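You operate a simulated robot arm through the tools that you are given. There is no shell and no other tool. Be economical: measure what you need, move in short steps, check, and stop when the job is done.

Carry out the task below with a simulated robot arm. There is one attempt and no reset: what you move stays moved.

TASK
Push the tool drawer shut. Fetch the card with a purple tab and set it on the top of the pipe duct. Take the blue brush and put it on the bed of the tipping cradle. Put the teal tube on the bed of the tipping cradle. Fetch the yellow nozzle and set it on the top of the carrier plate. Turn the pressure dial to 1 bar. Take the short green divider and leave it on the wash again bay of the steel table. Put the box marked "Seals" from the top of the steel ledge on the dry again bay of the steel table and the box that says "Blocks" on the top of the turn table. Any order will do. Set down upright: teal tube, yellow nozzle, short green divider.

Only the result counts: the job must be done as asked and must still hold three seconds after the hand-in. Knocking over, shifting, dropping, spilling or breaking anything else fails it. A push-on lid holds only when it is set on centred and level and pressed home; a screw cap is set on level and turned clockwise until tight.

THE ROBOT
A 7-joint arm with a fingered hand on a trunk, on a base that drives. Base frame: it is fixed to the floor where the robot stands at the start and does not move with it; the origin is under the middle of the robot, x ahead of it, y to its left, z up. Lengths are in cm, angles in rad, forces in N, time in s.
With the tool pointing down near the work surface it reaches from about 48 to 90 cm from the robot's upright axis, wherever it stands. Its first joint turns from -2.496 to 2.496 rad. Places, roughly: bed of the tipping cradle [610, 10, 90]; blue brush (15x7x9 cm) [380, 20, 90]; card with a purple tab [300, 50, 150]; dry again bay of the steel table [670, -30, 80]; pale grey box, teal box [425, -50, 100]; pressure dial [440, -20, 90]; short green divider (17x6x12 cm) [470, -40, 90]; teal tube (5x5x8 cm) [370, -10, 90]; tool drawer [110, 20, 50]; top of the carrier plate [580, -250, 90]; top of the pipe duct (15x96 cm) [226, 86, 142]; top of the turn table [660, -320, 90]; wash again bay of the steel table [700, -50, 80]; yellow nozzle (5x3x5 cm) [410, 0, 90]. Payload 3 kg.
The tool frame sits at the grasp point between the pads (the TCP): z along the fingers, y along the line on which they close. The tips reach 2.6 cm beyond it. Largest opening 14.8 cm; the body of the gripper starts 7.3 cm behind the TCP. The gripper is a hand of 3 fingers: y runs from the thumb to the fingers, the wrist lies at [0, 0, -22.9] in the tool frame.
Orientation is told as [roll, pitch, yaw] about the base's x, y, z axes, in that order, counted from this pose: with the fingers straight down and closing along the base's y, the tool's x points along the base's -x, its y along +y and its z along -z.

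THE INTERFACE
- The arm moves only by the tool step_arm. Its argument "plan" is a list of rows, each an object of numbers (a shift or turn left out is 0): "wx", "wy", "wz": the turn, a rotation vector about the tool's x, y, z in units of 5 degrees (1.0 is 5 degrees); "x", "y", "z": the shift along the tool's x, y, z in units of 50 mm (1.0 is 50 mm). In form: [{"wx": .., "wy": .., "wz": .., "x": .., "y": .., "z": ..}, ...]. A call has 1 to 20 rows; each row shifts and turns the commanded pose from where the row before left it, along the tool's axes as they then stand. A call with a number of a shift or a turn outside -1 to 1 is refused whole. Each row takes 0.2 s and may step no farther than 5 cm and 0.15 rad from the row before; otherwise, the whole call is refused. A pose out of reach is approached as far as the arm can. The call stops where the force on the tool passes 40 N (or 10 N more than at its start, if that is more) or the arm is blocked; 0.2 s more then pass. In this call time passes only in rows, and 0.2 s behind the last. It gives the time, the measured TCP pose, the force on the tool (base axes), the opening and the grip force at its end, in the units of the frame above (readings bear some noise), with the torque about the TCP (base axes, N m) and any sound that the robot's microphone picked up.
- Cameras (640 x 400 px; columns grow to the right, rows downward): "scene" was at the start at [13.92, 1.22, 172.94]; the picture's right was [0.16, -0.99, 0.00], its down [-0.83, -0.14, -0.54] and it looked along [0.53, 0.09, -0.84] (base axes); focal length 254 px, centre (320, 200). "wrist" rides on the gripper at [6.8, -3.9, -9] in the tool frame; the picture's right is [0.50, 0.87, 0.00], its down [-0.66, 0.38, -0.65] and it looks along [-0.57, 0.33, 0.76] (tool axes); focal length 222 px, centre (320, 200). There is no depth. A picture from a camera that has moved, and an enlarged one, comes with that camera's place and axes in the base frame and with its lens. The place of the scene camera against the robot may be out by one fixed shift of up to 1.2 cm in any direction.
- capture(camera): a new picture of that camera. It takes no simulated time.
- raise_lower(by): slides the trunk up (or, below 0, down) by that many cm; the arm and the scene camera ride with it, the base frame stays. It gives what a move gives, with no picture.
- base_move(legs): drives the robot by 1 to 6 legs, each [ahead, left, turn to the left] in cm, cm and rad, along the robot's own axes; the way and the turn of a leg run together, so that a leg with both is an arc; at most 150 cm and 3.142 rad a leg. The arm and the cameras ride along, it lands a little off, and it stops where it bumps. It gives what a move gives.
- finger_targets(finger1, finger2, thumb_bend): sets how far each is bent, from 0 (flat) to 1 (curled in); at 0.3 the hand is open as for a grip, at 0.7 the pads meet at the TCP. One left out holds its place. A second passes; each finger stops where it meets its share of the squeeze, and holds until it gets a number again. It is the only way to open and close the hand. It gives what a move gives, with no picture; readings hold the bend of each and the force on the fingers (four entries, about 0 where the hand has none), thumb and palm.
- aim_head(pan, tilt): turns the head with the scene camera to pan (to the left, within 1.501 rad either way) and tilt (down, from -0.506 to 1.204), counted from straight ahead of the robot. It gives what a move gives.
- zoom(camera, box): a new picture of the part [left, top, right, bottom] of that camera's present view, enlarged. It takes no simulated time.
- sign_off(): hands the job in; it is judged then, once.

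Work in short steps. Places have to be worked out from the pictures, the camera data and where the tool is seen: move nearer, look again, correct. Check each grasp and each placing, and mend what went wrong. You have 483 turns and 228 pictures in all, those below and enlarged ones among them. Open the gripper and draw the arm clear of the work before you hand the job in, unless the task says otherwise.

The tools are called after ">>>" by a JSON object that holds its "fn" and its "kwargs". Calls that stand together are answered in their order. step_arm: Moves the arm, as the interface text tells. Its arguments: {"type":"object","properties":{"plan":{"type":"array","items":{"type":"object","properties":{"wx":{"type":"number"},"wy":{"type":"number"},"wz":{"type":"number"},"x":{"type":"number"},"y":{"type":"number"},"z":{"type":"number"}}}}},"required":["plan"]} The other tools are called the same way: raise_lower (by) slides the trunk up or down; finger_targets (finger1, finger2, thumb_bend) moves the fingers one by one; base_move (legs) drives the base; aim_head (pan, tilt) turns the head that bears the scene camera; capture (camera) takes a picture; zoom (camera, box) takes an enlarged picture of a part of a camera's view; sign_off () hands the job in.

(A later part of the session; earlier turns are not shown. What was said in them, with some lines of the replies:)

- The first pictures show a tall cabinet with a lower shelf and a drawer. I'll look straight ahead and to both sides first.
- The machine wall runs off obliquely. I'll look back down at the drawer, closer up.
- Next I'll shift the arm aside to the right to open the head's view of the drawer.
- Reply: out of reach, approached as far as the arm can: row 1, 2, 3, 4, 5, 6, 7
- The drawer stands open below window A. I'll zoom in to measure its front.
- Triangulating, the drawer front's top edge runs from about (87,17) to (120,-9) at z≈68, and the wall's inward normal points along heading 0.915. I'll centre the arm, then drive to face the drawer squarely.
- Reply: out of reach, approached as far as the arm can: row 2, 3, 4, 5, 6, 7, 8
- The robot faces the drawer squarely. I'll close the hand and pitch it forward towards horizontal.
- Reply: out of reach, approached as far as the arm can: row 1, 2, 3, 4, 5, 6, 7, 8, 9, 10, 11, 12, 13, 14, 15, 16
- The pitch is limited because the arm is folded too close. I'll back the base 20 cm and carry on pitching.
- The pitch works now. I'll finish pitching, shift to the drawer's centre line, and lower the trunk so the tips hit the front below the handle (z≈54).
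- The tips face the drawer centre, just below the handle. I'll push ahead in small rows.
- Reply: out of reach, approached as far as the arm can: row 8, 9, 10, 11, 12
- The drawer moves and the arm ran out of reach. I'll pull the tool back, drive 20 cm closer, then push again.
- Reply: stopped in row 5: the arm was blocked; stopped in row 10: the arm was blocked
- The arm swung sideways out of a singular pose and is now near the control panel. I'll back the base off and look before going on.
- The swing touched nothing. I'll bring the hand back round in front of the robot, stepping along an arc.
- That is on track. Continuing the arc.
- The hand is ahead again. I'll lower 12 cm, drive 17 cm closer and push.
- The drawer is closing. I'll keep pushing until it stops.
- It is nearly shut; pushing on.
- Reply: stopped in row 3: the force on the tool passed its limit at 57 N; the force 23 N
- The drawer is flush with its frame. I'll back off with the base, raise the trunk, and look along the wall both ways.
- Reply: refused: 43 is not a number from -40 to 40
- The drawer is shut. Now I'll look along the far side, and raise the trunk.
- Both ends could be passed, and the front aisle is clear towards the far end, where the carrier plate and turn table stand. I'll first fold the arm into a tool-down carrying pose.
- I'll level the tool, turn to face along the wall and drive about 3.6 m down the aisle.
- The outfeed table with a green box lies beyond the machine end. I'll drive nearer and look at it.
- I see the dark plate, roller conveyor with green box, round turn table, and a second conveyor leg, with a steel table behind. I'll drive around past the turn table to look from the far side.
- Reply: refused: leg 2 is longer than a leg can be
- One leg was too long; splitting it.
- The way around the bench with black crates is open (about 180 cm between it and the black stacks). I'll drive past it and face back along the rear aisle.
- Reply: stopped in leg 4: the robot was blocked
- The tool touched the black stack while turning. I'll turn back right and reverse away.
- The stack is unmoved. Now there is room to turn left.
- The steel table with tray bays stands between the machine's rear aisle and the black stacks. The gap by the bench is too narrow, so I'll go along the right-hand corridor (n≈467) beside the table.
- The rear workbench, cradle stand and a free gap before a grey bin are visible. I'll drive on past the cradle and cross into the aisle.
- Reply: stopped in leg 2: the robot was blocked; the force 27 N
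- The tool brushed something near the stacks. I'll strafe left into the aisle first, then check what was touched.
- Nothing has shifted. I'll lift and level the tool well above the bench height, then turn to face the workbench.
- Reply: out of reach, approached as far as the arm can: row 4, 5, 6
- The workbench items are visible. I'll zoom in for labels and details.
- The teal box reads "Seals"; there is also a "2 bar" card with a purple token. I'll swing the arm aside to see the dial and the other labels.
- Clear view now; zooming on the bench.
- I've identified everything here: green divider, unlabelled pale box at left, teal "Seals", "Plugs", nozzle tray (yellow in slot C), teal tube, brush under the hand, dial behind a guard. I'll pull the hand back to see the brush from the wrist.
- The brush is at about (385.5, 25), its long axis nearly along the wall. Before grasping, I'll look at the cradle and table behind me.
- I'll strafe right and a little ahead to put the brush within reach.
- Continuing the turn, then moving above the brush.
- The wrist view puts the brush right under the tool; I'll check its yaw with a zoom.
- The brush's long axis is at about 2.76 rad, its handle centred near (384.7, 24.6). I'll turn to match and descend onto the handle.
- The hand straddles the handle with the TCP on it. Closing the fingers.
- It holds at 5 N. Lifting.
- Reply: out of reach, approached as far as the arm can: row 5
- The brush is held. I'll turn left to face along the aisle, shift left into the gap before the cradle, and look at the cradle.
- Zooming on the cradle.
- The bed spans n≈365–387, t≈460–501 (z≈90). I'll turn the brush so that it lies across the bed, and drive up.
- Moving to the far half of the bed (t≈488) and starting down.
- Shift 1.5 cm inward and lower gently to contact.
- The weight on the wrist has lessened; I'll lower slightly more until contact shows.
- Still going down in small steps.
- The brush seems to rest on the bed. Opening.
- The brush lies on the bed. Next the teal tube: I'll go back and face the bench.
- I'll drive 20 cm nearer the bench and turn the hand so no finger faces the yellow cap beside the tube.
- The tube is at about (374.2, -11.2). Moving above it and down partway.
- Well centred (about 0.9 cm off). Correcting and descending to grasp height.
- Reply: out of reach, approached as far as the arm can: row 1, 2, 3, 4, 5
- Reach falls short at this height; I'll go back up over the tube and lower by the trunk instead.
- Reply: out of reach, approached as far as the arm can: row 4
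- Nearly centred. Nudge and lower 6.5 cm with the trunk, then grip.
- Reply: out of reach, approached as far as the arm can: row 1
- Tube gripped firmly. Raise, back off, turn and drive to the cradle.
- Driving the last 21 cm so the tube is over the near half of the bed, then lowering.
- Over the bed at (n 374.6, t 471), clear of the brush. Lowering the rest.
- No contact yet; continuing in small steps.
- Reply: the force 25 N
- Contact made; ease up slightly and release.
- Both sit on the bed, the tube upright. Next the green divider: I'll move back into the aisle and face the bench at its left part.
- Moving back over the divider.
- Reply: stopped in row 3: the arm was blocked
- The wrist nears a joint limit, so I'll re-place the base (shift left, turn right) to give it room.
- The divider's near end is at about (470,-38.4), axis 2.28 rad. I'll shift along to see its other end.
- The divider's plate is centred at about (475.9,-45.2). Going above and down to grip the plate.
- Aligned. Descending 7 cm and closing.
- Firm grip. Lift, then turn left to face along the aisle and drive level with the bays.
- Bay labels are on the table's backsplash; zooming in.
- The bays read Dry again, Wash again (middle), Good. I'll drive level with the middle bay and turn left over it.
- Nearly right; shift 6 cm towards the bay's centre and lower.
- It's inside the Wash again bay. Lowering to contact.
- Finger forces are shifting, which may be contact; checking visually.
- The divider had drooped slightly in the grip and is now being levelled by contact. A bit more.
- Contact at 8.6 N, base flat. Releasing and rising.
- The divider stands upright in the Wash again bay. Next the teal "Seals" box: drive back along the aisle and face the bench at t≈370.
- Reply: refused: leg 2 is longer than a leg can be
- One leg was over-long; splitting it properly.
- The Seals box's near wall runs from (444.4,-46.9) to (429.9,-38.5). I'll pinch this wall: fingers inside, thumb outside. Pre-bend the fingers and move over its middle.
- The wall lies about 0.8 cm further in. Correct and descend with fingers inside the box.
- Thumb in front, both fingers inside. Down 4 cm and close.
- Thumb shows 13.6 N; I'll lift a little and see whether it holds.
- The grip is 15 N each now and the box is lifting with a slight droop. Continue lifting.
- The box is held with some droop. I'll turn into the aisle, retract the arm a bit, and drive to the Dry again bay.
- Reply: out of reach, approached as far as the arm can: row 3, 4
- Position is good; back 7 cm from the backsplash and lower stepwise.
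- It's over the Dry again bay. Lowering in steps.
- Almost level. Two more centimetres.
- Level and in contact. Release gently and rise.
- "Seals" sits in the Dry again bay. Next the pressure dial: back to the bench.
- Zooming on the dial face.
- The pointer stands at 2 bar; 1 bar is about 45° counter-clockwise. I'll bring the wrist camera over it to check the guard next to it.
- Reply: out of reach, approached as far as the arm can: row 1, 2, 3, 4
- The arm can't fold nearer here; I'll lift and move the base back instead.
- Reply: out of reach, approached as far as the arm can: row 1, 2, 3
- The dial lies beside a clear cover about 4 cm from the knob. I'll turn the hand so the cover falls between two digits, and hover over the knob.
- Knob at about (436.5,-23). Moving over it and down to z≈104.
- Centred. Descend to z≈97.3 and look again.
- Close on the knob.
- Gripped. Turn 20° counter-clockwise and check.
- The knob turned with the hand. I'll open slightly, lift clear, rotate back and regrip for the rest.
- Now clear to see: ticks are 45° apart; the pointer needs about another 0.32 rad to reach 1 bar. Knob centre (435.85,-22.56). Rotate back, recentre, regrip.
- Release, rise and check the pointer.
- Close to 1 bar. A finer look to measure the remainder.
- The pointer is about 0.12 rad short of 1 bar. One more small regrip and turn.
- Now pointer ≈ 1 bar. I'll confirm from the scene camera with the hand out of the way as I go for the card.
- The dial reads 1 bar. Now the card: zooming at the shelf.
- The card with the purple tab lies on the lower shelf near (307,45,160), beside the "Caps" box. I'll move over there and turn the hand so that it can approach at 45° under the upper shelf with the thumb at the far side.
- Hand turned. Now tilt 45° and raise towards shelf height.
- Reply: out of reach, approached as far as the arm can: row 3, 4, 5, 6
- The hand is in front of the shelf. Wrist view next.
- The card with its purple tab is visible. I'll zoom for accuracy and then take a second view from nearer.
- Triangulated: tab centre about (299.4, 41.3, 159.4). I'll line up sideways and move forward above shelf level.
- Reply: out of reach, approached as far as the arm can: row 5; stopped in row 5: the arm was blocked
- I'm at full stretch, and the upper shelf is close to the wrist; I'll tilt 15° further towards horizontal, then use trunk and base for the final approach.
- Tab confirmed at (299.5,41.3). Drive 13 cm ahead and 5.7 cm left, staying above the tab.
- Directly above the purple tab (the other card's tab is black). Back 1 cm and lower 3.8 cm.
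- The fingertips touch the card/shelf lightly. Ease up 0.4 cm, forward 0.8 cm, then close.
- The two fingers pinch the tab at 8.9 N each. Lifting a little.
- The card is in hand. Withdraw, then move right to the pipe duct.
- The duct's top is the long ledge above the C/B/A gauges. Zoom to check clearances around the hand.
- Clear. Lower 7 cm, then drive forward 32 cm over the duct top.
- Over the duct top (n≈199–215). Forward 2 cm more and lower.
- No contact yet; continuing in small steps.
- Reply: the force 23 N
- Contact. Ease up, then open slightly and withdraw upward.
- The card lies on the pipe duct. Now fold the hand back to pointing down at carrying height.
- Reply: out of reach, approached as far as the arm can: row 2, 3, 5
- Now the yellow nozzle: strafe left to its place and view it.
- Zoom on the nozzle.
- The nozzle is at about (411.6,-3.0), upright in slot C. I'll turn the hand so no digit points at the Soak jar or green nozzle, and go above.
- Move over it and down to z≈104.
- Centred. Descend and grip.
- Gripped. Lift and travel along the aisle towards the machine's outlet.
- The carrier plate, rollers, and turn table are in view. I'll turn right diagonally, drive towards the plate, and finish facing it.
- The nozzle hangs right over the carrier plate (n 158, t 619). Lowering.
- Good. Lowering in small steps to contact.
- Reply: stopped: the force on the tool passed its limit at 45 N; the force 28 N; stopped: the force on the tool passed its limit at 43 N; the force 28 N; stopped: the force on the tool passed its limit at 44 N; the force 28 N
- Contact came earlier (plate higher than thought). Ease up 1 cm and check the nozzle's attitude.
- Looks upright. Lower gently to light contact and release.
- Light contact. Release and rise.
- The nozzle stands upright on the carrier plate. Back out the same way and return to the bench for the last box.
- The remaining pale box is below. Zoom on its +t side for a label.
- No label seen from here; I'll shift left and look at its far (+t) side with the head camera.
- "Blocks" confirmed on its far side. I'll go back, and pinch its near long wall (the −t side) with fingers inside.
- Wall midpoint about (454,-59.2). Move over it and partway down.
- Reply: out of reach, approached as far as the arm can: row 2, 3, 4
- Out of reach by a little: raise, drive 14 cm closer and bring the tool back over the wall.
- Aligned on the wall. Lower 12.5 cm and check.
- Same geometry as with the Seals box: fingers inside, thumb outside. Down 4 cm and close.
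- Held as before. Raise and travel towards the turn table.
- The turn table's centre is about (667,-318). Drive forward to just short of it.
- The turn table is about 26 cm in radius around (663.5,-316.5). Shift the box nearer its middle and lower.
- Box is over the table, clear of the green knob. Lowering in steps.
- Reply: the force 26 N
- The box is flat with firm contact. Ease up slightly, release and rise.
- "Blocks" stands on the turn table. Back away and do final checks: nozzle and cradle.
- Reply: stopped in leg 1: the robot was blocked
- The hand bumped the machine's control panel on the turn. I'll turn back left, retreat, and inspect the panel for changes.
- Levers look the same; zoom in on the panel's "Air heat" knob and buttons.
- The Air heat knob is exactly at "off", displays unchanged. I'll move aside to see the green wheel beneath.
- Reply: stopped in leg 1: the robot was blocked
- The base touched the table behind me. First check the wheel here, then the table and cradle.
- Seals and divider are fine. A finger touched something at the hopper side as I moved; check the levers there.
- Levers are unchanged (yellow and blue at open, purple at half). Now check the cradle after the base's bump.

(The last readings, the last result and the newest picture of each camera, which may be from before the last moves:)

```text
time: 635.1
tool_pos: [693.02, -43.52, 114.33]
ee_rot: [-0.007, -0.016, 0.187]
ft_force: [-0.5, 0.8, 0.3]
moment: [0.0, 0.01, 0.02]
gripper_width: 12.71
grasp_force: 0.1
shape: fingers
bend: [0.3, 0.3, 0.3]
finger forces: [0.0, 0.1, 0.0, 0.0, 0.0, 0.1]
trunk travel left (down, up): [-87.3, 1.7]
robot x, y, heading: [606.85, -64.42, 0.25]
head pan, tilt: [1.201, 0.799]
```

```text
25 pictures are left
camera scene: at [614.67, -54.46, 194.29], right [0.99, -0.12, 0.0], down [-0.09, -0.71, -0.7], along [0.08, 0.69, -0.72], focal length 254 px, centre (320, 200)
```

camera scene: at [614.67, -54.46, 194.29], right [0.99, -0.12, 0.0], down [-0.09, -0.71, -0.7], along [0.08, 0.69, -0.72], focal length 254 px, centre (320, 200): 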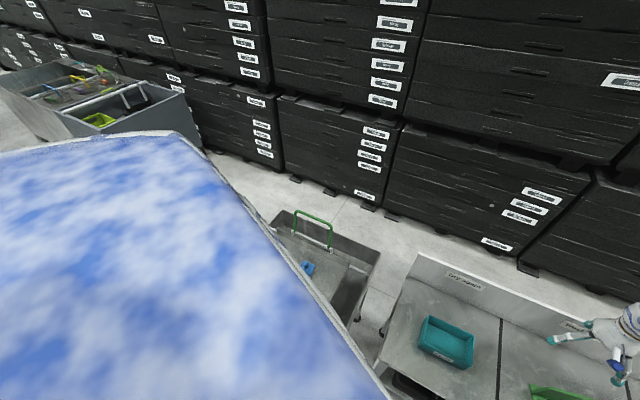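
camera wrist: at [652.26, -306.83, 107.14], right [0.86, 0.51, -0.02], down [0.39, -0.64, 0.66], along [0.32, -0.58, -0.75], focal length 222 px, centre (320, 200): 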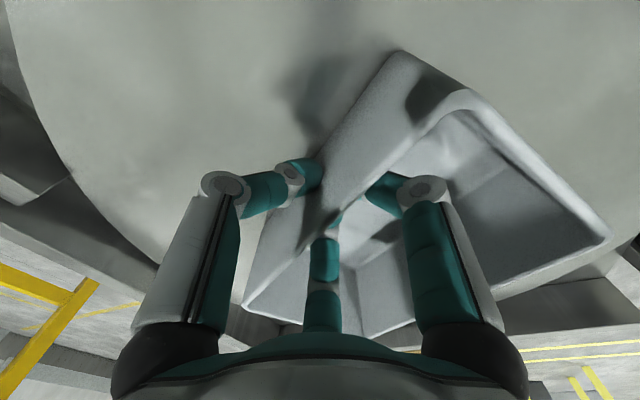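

All good there. Turn back and reverse along the aisle to view the cradle bed and the dial from clear space.

>>> {"fn": "base_move", "kwargs": {"legs": [[0, 0, -0.9], [-125, 6, 0]]}}

>>> {"fn": "aim_head", "kwargs": {"pan": 0.5, "tilt": 0.6}}

>>> {"fn": "capture", "kwargs": {"camera": "scene"}}

>>> {"fn": "aim_head", "kwargs": {"pan": -1.4, "tilt": 0.8}}

>>> {"fn": "capture", "kwargs": {"camera": "scene"}}

```text
time: 643.7
tool_pos: [581.48, -39.02, 114.45]
ee_rot: [-0.007, -0.018, -0.726]
ft_force: [-0.6, -0.7, 0.6]
moment: [0.0, -0.01, 0.01]
gripper_width: 12.69
grasp_force: 0.1
shape: fingers
bend: [0.3, 0.3, 0.3]
finger forces: [0.0, 0.0, 0.1, 0.1, 0.0, 0.0]
trunk travel left (down, up): [-87.3, 1.7]
robot x, y, heading: [512.57, 16.34, -0.664]
head pan, tilt: [1.201, 0.799]
```

```text
time: 644.8
tool_pos: [581.48, -39.09, 114.3]
ee_rot: [-0.007, -0.018, -0.725]
ft_force: [-0.4, 0.2, 0.4]
moment: [-0.01, 0.01, 0.01]
gripper_width: 12.68
grasp_force: 0.1
shape: fingers
bend: [0.3, 0.3, 0.3]
finger forces: [0.0, 0.0, 0.0, 0.0, 0.1, 0.0]
trunk travel left (down, up): [-87.3, 1.7]
robot x, y, heading: [512.32, 16.2, -0.662]
head pan, tilt: [0.499, 0.6]
```

```text
24 pictures are left
camera scene: at [526.25, 10.01, 195.97], right [-0.16, -0.99, 0.0], down [-0.56, 0.09, -0.82], along [0.81, -0.13, -0.57], focal length 254 px, centre (320, 200)
```

scene: 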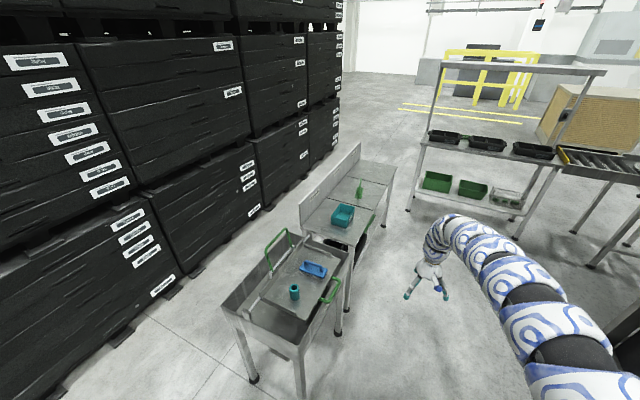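

```text
time: 646.7
tool_pos: [581.42, -39.04, 114.35]
ee_rot: [-0.007, -0.018, -0.726]
ft_force: [-0.3, 0.1, 1.0]
moment: [0.01, -0.01, -0.01]
gripper_width: 12.7
grasp_force: 0.0
shape: fingers
bend: [0.3, 0.3, 0.3]
finger forces: [0.0, 0.1, 0.1, 0.0, 0.0, 0.1]
trunk travel left (down, up): [-87.3, 1.7]
robot x, y, heading: [512.15, 16.14, -0.663]
head pan, tilt: [-1.4, 0.799]
```

```text
23 pictures are left
camera scene: at [513.71, 4.33, 194.29], right [-0.88, 0.47, 0.0], down [0.34, 0.63, -0.7], along [-0.33, -0.61, -0.72], focal length 254 px, centre (320, 200)
```

scene: 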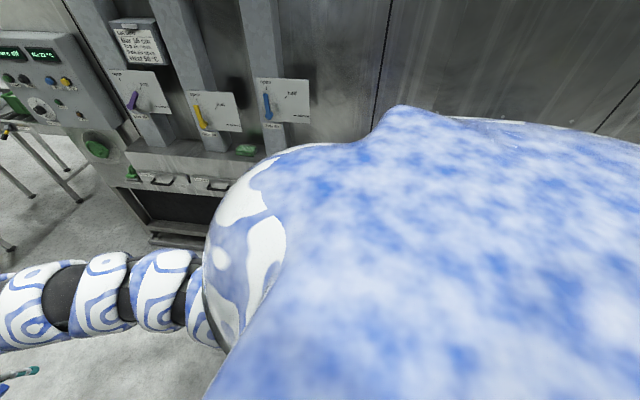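

Tube and brush sit on the cradle bed. One last look at the dial by turning to face the bench.

>>> {"fn": "base_move", "kwargs": {"legs": [[0, 0, -1.0]]}}

>>> {"fn": "aim_head", "kwargs": {"pan": -1.0, "tilt": 0.8}}

>>> {"fn": "capture", "kwargs": {"camera": "scene"}}

```text
time: 649.6
tool_pos: [503.52, -71.97, 114.44]
ee_rot: [-0.006, -0.018, -1.721]
ft_force: [0.1, 0.1, 0.1]
moment: [0.01, 0.01, -0.01]
gripper_width: 12.69
grasp_force: 0.1
shape: fingers
bend: [0.3, 0.3, 0.3]
finger forces: [0.0, 0.1, 0.0, 0.1, 0.0, 0.0]
trunk travel left (down, up): [-87.3, 1.7]
robot x, y, heading: [511.96, 16.2, -1.659]
head pan, tilt: [-1.4, 0.799]
```

```text
time: 650.5
tool_pos: [503.52, -71.89, 114.33]
ee_rot: [-0.007, -0.018, -1.722]
ft_force: [-0.4, 0.3, 0.2]
moment: [-0.01, 0.0, 0.02]
gripper_width: 12.7
grasp_force: 0.0
shape: fingers
bend: [0.3, 0.3, 0.3]
finger forces: [0.0, 0.0, 0.0, 0.0, 0.0, 0.0]
trunk travel left (down, up): [-87.3, 1.7]
robot x, y, heading: [512.15, 16.2, -1.653]
head pan, tilt: [-1.0, 0.799]
```

```text
22 pictures are left
camera scene: at [503.33, 4.66, 194.29], right [-0.46, 0.89, 0.0], down [0.64, 0.33, -0.7], along [-0.62, -0.32, -0.72], focal length 254 px, centre (320, 200)
```

scene: 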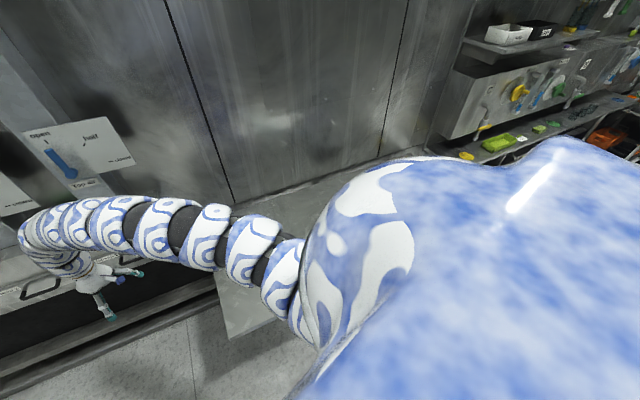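

>>> {"fn": "base_move", "kwargs": {"legs": [[0, 0, -0.5]]}}

>>> {"fn": "aim_head", "kwargs": {"pan": -0.4, "tilt": 0.85}}

>>> {"fn": "capture", "kwargs": {"camera": "scene"}}

```text
time: 652.3
tool_pos: [462.25, -57.15, 114.44]
ee_rot: [-0.008, -0.018, -2.22]
ft_force: [-0.1, 1.0, 0.3]
moment: [-0.03, 0.01, 0.04]
gripper_width: 12.7
grasp_force: 0.1
shape: fingers
bend: [0.3, 0.3, 0.3]
finger forces: [0.0, 0.0, 0.0, 0.0, 0.0, 0.0]
trunk travel left (down, up): [-87.3, 1.7]
robot x, y, heading: [512.5, 16.21, -2.159]
head pan, tilt: [-1.0, 0.799]
```

```text
time: 653.3
tool_pos: [462.29, -57.15, 114.32]
ee_rot: [-0.004, -0.016, -2.22]
ft_force: [-0.1, 0.0, -0.9]
moment: [-0.01, 0.0, 0.0]
gripper_width: 12.69
grasp_force: 0.0
shape: fingers
bend: [0.3, 0.3, 0.3]
finger forces: [0.0, 0.1, 0.0, 0.0, 0.0, 0.0]
trunk travel left (down, up): [-87.3, 1.7]
robot x, y, heading: [512.34, 16.34, -2.162]
head pan, tilt: [-0.4, 0.85]
```

```text
21 pictures are left
camera scene: at [500.22, 5.41, 193.88], right [-0.55, 0.83, 0.0], down [0.63, 0.41, -0.66], along [-0.55, -0.36, -0.75], focal length 254 px, centre (320, 200)
```

scene: 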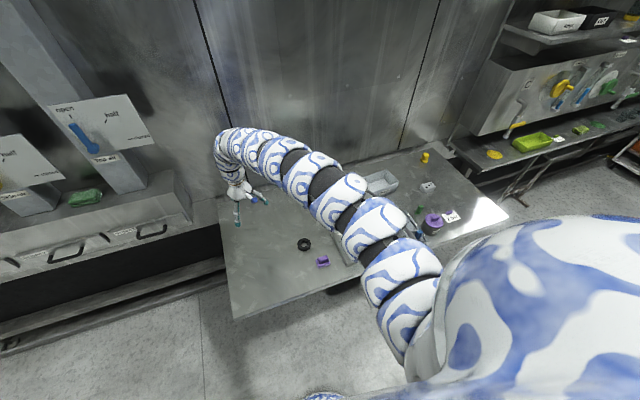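

The arm hides it; shift so that the wrist camera is above the dial (hand stays at z 114).

>>> {"fn": "base_move", "kwargs": {"legs": [[-10, -35, 0]]}}

>>> {"fn": "capture", "kwargs": {"camera": "wrist"}}

```text
time: 655.6
tool_pos: [438.62, -29.14, 114.46]
ee_rot: [-0.006, -0.017, -2.221]
ft_force: [-0.1, -0.5, -0.5]
moment: [0.0, 0.01, -0.01]
gripper_width: 12.67
grasp_force: 0.1
shape: fingers
bend: [0.3, 0.3, 0.3]
finger forces: [0.0, 0.0, 0.1, 0.1, 0.0, 0.1]
trunk travel left (down, up): [-87.3, 1.7]
robot x, y, heading: [488.46, 43.8, -2.153]
head pan, tilt: [-0.4, 0.85]
```

```text
20 pictures are left
camera wrist: at [439.8, -21.41, 123.28], right [0.99, -0.13, -0.01], down [-0.09, -0.74, 0.66], along [-0.09, -0.66, -0.75], focal length 222 px, centre (320, 200)
```

wrist: 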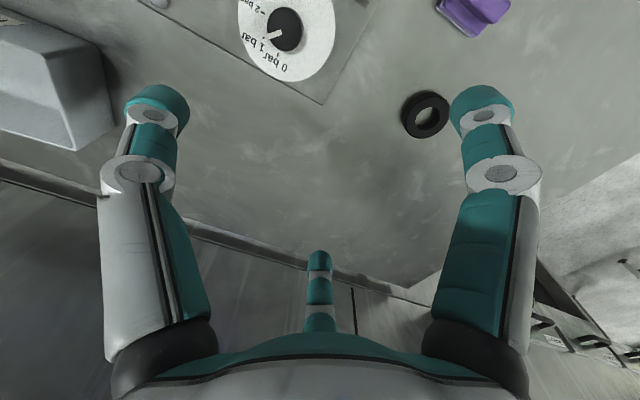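

>>> {"fn": "zoom", "kwargs": {"camera": "wrist", "box": [235, 0, 345, 85]}}

```text
4.71 times, centred on (290, 42) of wrist
camera zoom: at [439.8, -21.41, 123.28], right [0.99, -0.13, -0.01], down [-0.09, -0.74, 0.66], along [-0.09, -0.66, -0.75], focal length 1045 px, centre (461, 941)
```

zoom: 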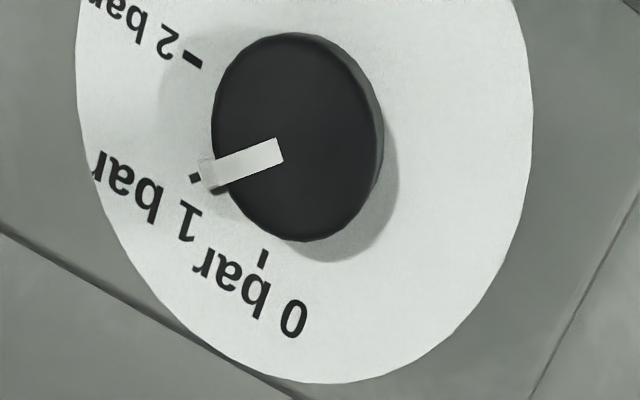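

The pointer is exactly at the 1 bar tick. Withdraw the arm from the bench into the aisle.

>>> {"fn": "base_move", "kwargs": {"legs": [[0, 0, 1.5]]}}

```text
time: 659.7
tool_pos: [558.02, -11.15, 114.34]
ee_rot: [-0.007, -0.018, -0.721]
ft_force: [-0.3, -0.9, -0.4]
moment: [-0.02, 0.04, 0.06]
gripper_width: 12.69
grasp_force: 0.1
shape: fingers
bend: [0.3, 0.3, 0.3]
finger forces: [0.0, 0.1, 0.0, 0.0, 0.0, 0.0]
trunk travel left (down, up): [-87.3, 1.7]
robot x, y, heading: [488.66, 43.81, -0.662]
head pan, tilt: [-0.4, 0.85]
```

The hand is open and the arm hangs clear in the aisle; every item has been placed and checked. Handing in.

>>> {"fn": "sign_off", "kwargs": {}}

```text
The job is handed in.
```

I handed the job in with every item done as asked; the tube, nozzle and divider were standing upright when I last looked.

- **Tool drawer:** pushed shut against its stop. I last saw it closed early on and did not look again at the end.
- **Purple-tab card:** on the top of the pipe duct. I saw it there just after placing it.
- **Brush and teal tube:** on the bed of the tipping cradle. I saw both in place at the end.
- **Yellow nozzle:** on the carrier plate. I saw it in place at the end.
- **Pressure dial:** the pointer sits on the 1 bar tick, checked from almost straight above at the end.
- **Green divider:** in the Wash again bay, seen in place near the end.
- **"Seals" and "Blocks" boxes:** "Seals" is in the Dry again bay and "Blocks" is on the turn table. I saw both near the end.

The robot bumped things several times:
- **Black crate stacks:** two light touches on the way round, and nothing looked moved.
- **Control panel at the machine outlet:** the hand stopped against it. The displays and the Air heat knob looked unchanged, but I could not compare the green wheel below it with how it stood before.
- **Base, while backing up:** it stopped against something behind it, probably the steel table. The table and cradle looked in place afterwards.
- **Hopper side:** one finger pressed there, and the levers looked as before.
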